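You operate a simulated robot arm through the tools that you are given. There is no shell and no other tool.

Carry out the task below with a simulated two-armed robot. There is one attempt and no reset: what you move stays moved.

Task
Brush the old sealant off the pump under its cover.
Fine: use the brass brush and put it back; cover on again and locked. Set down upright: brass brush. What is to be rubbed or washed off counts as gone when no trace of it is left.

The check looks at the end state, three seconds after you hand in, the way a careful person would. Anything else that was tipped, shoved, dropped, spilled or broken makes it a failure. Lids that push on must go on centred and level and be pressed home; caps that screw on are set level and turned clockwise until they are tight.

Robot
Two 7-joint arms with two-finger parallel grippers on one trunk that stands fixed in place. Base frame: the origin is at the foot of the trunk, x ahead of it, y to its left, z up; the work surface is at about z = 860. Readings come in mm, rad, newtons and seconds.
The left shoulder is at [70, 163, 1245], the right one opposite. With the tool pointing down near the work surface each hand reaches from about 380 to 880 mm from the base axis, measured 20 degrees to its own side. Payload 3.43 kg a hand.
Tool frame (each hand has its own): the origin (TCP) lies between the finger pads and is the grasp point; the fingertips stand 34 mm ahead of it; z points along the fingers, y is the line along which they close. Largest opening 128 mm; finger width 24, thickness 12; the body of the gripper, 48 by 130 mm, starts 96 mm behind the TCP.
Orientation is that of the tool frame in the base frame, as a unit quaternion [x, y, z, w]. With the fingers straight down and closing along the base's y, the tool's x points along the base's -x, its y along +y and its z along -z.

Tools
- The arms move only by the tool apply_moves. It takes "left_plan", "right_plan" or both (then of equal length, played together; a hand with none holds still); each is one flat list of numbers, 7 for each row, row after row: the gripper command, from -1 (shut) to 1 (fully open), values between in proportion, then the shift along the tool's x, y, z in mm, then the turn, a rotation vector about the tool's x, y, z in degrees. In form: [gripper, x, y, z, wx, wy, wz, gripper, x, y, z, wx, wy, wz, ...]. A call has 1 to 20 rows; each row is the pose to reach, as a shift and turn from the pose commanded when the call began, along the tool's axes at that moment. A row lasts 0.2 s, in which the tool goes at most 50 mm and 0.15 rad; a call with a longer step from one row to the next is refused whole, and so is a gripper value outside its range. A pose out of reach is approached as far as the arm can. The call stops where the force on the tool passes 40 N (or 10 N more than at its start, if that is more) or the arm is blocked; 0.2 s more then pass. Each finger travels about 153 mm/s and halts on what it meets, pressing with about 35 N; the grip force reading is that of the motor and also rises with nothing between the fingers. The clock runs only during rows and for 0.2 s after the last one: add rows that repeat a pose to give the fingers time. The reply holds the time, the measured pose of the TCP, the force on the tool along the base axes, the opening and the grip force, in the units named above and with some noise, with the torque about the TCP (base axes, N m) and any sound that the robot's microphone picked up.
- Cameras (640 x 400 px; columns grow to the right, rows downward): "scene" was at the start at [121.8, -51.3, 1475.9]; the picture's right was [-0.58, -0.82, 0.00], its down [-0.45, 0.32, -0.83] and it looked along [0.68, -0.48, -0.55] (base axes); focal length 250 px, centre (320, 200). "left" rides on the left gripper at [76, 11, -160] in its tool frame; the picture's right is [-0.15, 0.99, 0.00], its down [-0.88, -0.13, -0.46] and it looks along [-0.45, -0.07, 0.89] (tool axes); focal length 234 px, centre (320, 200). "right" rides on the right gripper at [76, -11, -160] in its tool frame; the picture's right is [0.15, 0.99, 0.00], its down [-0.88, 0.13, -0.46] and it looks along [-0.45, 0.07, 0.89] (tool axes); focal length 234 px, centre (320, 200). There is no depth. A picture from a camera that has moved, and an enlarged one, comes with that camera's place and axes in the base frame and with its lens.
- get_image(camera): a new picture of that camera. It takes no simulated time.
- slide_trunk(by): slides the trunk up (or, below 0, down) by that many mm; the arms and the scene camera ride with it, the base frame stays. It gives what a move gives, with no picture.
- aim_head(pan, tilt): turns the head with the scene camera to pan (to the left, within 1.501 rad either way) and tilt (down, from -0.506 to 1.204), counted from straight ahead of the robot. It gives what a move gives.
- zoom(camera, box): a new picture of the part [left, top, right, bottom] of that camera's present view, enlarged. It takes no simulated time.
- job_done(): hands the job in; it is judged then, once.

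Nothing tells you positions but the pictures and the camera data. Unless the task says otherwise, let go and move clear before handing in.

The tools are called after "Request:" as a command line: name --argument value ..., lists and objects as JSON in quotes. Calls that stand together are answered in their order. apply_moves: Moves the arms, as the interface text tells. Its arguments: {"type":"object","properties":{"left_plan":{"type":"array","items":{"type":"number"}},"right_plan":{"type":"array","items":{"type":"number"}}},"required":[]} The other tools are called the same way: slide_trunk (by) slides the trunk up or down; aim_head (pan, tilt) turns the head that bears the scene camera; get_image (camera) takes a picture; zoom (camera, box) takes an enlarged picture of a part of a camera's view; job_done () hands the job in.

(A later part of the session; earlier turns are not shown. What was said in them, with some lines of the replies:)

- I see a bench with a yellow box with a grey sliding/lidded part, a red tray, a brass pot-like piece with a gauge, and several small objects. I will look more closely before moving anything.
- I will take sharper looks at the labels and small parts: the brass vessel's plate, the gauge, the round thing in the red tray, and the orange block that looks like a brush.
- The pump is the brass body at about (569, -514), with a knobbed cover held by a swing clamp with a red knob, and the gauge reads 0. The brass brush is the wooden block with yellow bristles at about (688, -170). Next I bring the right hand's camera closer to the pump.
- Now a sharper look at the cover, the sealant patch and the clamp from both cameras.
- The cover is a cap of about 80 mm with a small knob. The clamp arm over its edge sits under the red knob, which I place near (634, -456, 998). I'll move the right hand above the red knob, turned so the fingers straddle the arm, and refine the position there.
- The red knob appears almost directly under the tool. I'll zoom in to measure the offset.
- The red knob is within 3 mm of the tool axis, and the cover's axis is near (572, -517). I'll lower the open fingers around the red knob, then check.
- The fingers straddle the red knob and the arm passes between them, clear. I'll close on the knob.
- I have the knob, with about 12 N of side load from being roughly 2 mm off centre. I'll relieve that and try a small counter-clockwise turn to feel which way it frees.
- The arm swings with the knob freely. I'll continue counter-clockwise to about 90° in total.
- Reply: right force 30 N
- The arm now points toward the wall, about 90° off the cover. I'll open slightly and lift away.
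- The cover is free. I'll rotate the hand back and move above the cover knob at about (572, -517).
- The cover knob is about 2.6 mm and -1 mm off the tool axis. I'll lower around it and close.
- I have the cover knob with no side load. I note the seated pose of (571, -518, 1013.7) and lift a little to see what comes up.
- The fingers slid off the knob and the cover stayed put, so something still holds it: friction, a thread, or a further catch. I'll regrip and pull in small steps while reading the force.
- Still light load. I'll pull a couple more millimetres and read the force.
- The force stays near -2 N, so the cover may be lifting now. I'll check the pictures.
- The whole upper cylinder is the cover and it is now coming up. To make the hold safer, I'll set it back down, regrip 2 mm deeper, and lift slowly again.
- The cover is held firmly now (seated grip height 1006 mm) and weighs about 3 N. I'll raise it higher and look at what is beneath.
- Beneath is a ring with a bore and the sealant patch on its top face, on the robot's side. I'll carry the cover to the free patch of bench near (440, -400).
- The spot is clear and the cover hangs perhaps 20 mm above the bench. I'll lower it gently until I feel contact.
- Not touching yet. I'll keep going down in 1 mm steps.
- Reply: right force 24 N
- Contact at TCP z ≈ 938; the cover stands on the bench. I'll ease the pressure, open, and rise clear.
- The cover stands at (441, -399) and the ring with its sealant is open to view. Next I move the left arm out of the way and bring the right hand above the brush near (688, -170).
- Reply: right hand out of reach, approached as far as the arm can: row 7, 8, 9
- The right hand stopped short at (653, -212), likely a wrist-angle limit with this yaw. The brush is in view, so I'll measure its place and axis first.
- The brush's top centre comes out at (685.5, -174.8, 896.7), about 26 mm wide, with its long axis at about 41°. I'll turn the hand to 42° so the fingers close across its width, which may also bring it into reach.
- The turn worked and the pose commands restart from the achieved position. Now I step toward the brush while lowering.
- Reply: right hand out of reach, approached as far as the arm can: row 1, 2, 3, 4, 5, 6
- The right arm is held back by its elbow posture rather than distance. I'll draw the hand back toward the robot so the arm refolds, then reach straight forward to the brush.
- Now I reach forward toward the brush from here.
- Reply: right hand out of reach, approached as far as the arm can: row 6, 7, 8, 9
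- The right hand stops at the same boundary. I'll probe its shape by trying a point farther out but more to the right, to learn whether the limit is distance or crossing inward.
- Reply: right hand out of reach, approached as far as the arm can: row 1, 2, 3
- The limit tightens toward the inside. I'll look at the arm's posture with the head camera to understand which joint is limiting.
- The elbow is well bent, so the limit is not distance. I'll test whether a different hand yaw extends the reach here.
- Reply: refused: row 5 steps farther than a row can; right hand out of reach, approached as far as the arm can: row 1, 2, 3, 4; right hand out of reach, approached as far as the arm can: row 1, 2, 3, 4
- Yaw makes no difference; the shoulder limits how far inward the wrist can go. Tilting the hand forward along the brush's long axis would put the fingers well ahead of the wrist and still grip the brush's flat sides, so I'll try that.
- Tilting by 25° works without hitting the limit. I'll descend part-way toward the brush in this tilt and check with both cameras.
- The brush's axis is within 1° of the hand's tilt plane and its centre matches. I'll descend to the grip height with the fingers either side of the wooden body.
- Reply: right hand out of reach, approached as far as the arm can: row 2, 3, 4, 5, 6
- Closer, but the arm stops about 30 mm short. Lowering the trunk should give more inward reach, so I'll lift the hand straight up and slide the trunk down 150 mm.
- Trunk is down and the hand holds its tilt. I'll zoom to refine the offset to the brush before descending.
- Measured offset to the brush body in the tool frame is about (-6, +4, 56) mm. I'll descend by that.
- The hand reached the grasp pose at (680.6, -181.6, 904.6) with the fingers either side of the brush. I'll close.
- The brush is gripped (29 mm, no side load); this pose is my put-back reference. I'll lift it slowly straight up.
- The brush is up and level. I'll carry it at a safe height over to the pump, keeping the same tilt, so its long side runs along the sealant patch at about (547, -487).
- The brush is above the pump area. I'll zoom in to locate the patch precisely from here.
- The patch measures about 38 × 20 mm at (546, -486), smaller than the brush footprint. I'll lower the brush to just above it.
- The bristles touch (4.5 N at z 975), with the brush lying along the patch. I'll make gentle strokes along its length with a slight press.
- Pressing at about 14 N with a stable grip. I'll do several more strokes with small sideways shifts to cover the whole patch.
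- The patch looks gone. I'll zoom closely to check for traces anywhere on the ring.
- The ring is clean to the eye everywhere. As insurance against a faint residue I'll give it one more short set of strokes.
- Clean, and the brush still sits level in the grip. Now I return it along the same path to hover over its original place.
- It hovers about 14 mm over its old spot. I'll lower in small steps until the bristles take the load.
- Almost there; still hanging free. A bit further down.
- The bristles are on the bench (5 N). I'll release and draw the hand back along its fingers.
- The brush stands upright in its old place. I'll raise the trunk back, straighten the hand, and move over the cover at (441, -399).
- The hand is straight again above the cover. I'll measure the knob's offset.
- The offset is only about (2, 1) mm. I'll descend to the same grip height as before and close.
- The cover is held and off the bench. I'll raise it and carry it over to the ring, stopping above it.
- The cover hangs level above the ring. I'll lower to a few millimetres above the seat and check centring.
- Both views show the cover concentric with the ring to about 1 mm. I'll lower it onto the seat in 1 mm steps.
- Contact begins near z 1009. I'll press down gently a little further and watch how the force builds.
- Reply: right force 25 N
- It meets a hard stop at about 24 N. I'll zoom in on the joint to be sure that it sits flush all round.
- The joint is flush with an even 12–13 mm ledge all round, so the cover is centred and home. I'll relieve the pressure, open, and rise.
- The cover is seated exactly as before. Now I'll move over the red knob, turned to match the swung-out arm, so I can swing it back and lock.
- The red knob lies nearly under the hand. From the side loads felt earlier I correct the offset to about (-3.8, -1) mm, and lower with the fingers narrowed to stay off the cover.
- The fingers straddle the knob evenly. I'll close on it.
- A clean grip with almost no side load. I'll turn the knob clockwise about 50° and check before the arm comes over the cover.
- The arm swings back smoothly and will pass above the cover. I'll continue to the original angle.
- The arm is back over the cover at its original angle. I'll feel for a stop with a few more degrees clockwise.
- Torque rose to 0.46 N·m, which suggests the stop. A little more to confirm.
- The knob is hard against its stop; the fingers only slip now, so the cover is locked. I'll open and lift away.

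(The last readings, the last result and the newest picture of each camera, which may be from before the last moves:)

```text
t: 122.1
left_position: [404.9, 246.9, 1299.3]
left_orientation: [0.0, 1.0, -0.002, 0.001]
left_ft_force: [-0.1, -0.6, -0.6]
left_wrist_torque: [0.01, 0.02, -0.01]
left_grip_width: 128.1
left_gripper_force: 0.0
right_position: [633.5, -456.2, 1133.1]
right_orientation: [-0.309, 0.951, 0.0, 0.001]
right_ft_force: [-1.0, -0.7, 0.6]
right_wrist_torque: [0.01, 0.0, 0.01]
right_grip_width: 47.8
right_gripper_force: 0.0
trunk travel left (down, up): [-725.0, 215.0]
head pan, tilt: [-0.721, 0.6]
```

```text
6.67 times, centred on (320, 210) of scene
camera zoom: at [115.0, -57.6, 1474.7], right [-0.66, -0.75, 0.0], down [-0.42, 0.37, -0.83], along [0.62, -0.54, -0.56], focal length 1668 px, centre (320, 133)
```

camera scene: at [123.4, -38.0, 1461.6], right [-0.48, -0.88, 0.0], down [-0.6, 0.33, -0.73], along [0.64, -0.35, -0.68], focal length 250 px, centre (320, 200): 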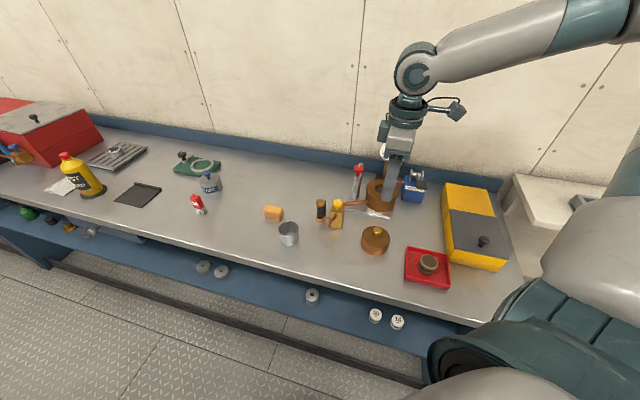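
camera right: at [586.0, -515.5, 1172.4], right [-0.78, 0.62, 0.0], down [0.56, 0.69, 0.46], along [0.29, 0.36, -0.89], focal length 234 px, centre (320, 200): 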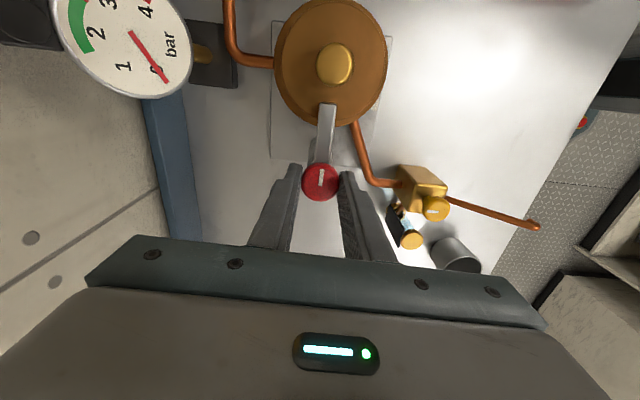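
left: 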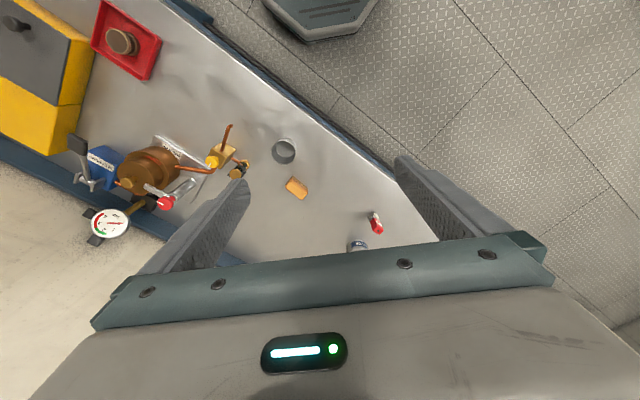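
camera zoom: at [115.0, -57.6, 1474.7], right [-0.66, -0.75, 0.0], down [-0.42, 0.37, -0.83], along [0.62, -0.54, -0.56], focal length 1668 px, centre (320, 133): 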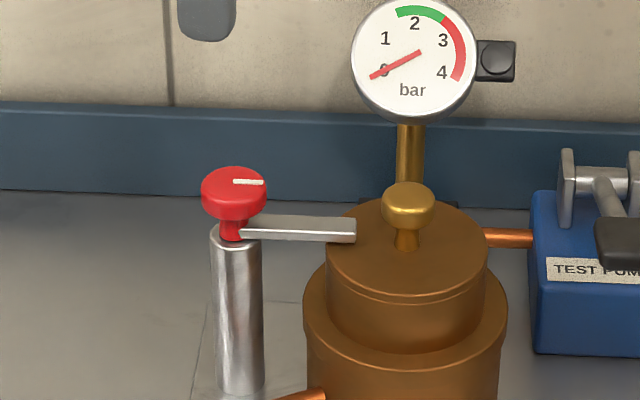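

Locked and aligned. I'll retract the right hand and compare with the starting picture from the same head pose.

Request:
apply_moves --right_plan '[0, 0, 0, -40, 0, 0, 0, 0, 30, 22, -80, 0, 0, 0, 0, 62, 45, -110, 0, 0, 0, 0, 93, 68, -120, 0, 0, 0, 0, 124, 90, -120, 0, 0, 0, 0, 155, 113, -120, 0, 0, 0, 0, 186, 135, -120, 0, 0, 0, 0, 186, 135, -120, 0, 0, 0]'

Request:
aim_head --pan -0.616 --tilt 0.586

Request:
get_image --camera "scene"

Request:
zoom --camera "scene" --box '[325, 205, 385, 250]'

Request:
zoom --camera "scene" --box '[220, 170, 420, 310]'

Request:
zoom --camera "scene" --box '[230, 240, 330, 302]'

```text
refused: row 2 steps farther than a row can; nothing moved
```

```text
t: 122.8
left_position: [404.0, 247.0, 1301.0]
left_orientation: [0.0, 1.0, -0.001, 0.001]
left_ft_force: [0.7, -0.2, -0.6]
left_wrist_torque: [-0.05, 0.03, -0.03]
left_grip_width: 127.9
left_gripper_force: 0.1
right_position: [633.0, -456.6, 1132.4]
right_orientation: [-0.309, 0.951, 0.0, 0.0]
right_ft_force: [-0.6, -0.1, -0.2]
right_wrist_torque: [0.02, -0.02, 0.0]
right_grip_width: 48.0
right_gripper_force: 0.1
trunk travel left (down, up): [-725.0, 215.0]
head pan, tilt: [-0.616, 0.586]
```

```text
taken
camera scene: at [121.8, -51.2, 1475.9], right [-0.58, -0.82, 0.0], down [-0.45, 0.32, -0.83], along [0.68, -0.48, -0.55], focal length 250 px, centre (320, 200)
```

scene: 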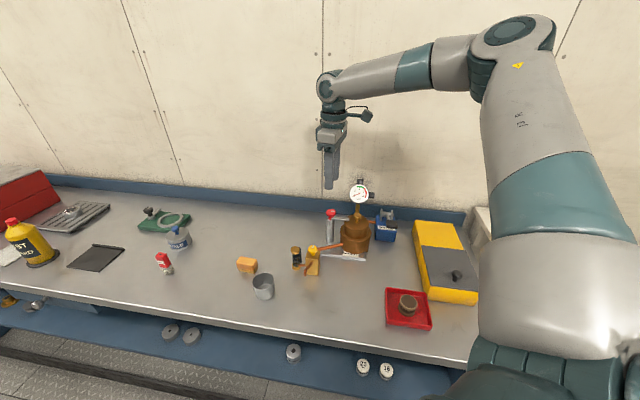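

```text
8.89 times, centred on (355, 228) of scene
camera zoom: at [121.8, -51.2, 1475.9], right [-0.58, -0.82, 0.0], down [-0.45, 0.32, -0.83], along [0.68, -0.48, -0.55], focal length 2224 px, centre (9, -44)
```

zoom: 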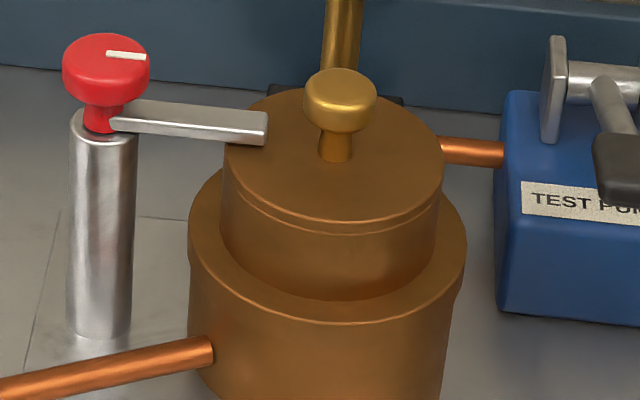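

```text
2.86 times, centred on (320, 240) of scene
camera zoom: at [121.8, -51.2, 1475.9], right [-0.58, -0.82, 0.0], down [-0.45, 0.32, -0.83], along [0.68, -0.48, -0.55], focal length 715 px, centre (320, 86)
```

zoom: 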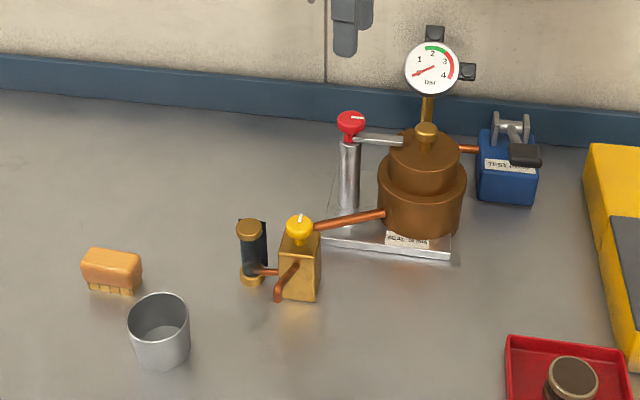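

```text
6.40 times, centred on (280, 271) of scene
camera zoom: at [121.8, -51.2, 1475.9], right [-0.58, -0.82, 0.0], down [-0.45, 0.32, -0.83], along [0.68, -0.48, -0.55], focal length 1601 px, centre (576, -254)
```

zoom: 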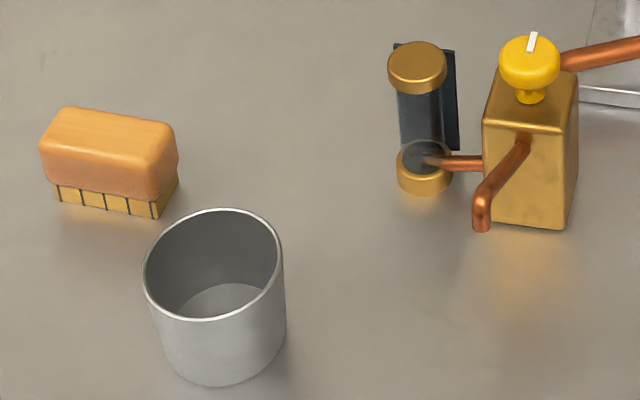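

Everything matches the starting picture: cover centred, arm at its original angle, brush within about 2 mm of its place and upright, sealant gone. I'll retract the right hand well clear.

Request:
apply_moves --right_plan '[0, 0, 0, -40, 0, 0, 0, 0, 20, 15, -75, 0, 0, 0, 0, 45, 33, -105, 0, 0, 0, 0, 75, 55, -120, 0, 0, 0, 0, 105, 77, -120, 0, 0, 0, 0, 135, 99, -120, 0, 0, 0, 0, 163, 119, -120, 0, 0, 0, 0, 186, 135, -120, 0, 0, 0, 0, 186, 135, -120, 0, 0, 0]'

Request:
get_image --camera "scene"

Request:
get_image --camera "right"

Request:
zoom --camera "scene" --box '[335, 215, 380, 255]'

```text
t: 124.8
left_position: [405.1, 246.8, 1299.6]
left_orientation: [0.0, 1.0, -0.001, 0.0]
left_ft_force: [-0.4, 0.1, -0.3]
left_wrist_torque: [-0.04, -0.01, 0.01]
left_grip_width: 127.7
left_gripper_force: 0.1
right_position: [403.4, -455.6, 1252.2]
right_orientation: [-0.309, 0.951, 0.001, 0.0]
right_ft_force: [0.5, -0.2, 0.3]
right_wrist_torque: [0.02, 0.04, -0.02]
right_grip_width: 64.0
right_gripper_force: 0.1
trunk travel left (down, up): [-725.0, 215.0]
head pan, tilt: [-0.616, 0.586]
```

```text
taken
camera scene: at [122.6, -50.9, 1475.8], right [-0.58, -0.82, 0.0], down [-0.45, 0.32, -0.83], along [0.68, -0.48, -0.55], focal length 250 px, centre (320, 200)
```

scene: 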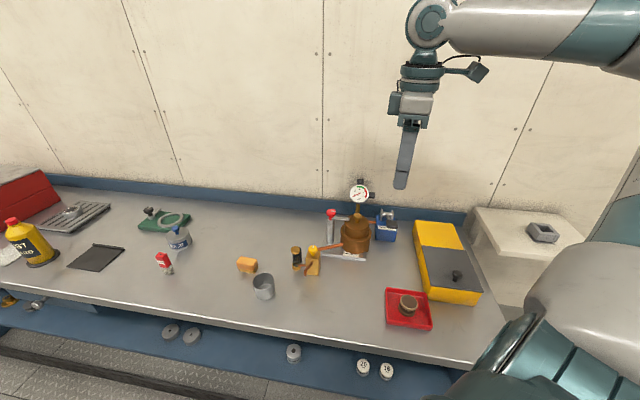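

```text
taken
camera right: at [349.1, -509.9, 1411.7], right [-0.7, 0.71, 0.0], down [0.64, 0.62, 0.46], along [0.32, 0.32, -0.89], focal length 234 px, centre (320, 200)
```

right: 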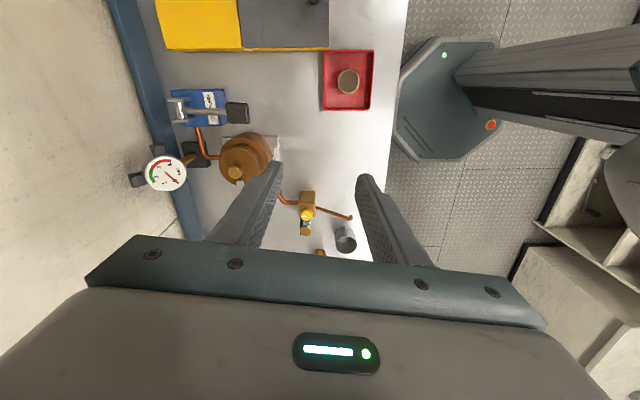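

```text
10.00 times, centred on (358, 235) of scene
camera zoom: at [122.6, -50.9, 1475.8], right [-0.58, -0.82, 0.0], down [-0.45, 0.32, -0.83], along [0.68, -0.48, -0.55], focal length 2502 px, centre (-55, -150)
```

zoom: 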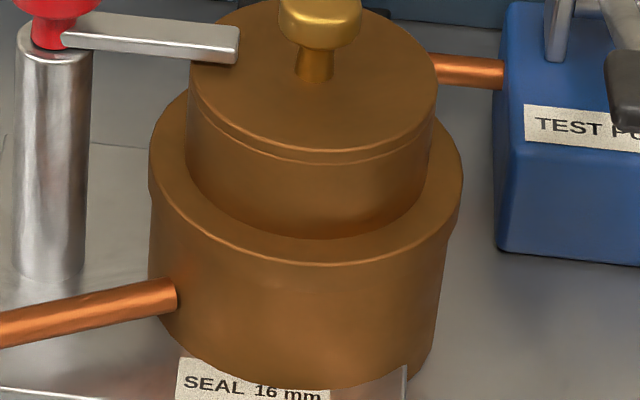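

The pump shows no sealant. Its cover sits centred and level under the locked clamp arm, the brass brush stands upright in its place, nothing else has been disturbed, and both hands are clear. I'm handing the job in.

Request:
job_done

```text
The job is handed in.
```

The old sealant is brushed off the pump. Its cover is back on and locked, and I handed the job in. I don't have the check's result.

- **Sealant:** I used the brass brush on the patch in two sets of strokes. Close-up pictures of the ring, taken before the cover went back on, showed no trace left.
- **Cover:** It sits flush and centred to about 1 mm. I pressed it down with about 24 N, then turned the red knob clockwise until it stopped, so the clamp arm lies over the cover as it did at the start.
- **Brush:** It stands upright, bristles down, within about 2–3 mm of where it was.
- **One slip along the way:** On the first try to lift the cover, the fingers slid off its knob and the cover stayed on its seat. I gripped it again lower down and lifted it without trouble.

The final pictures show nothing else tipped or out of place, and both hands are clear of the bench.
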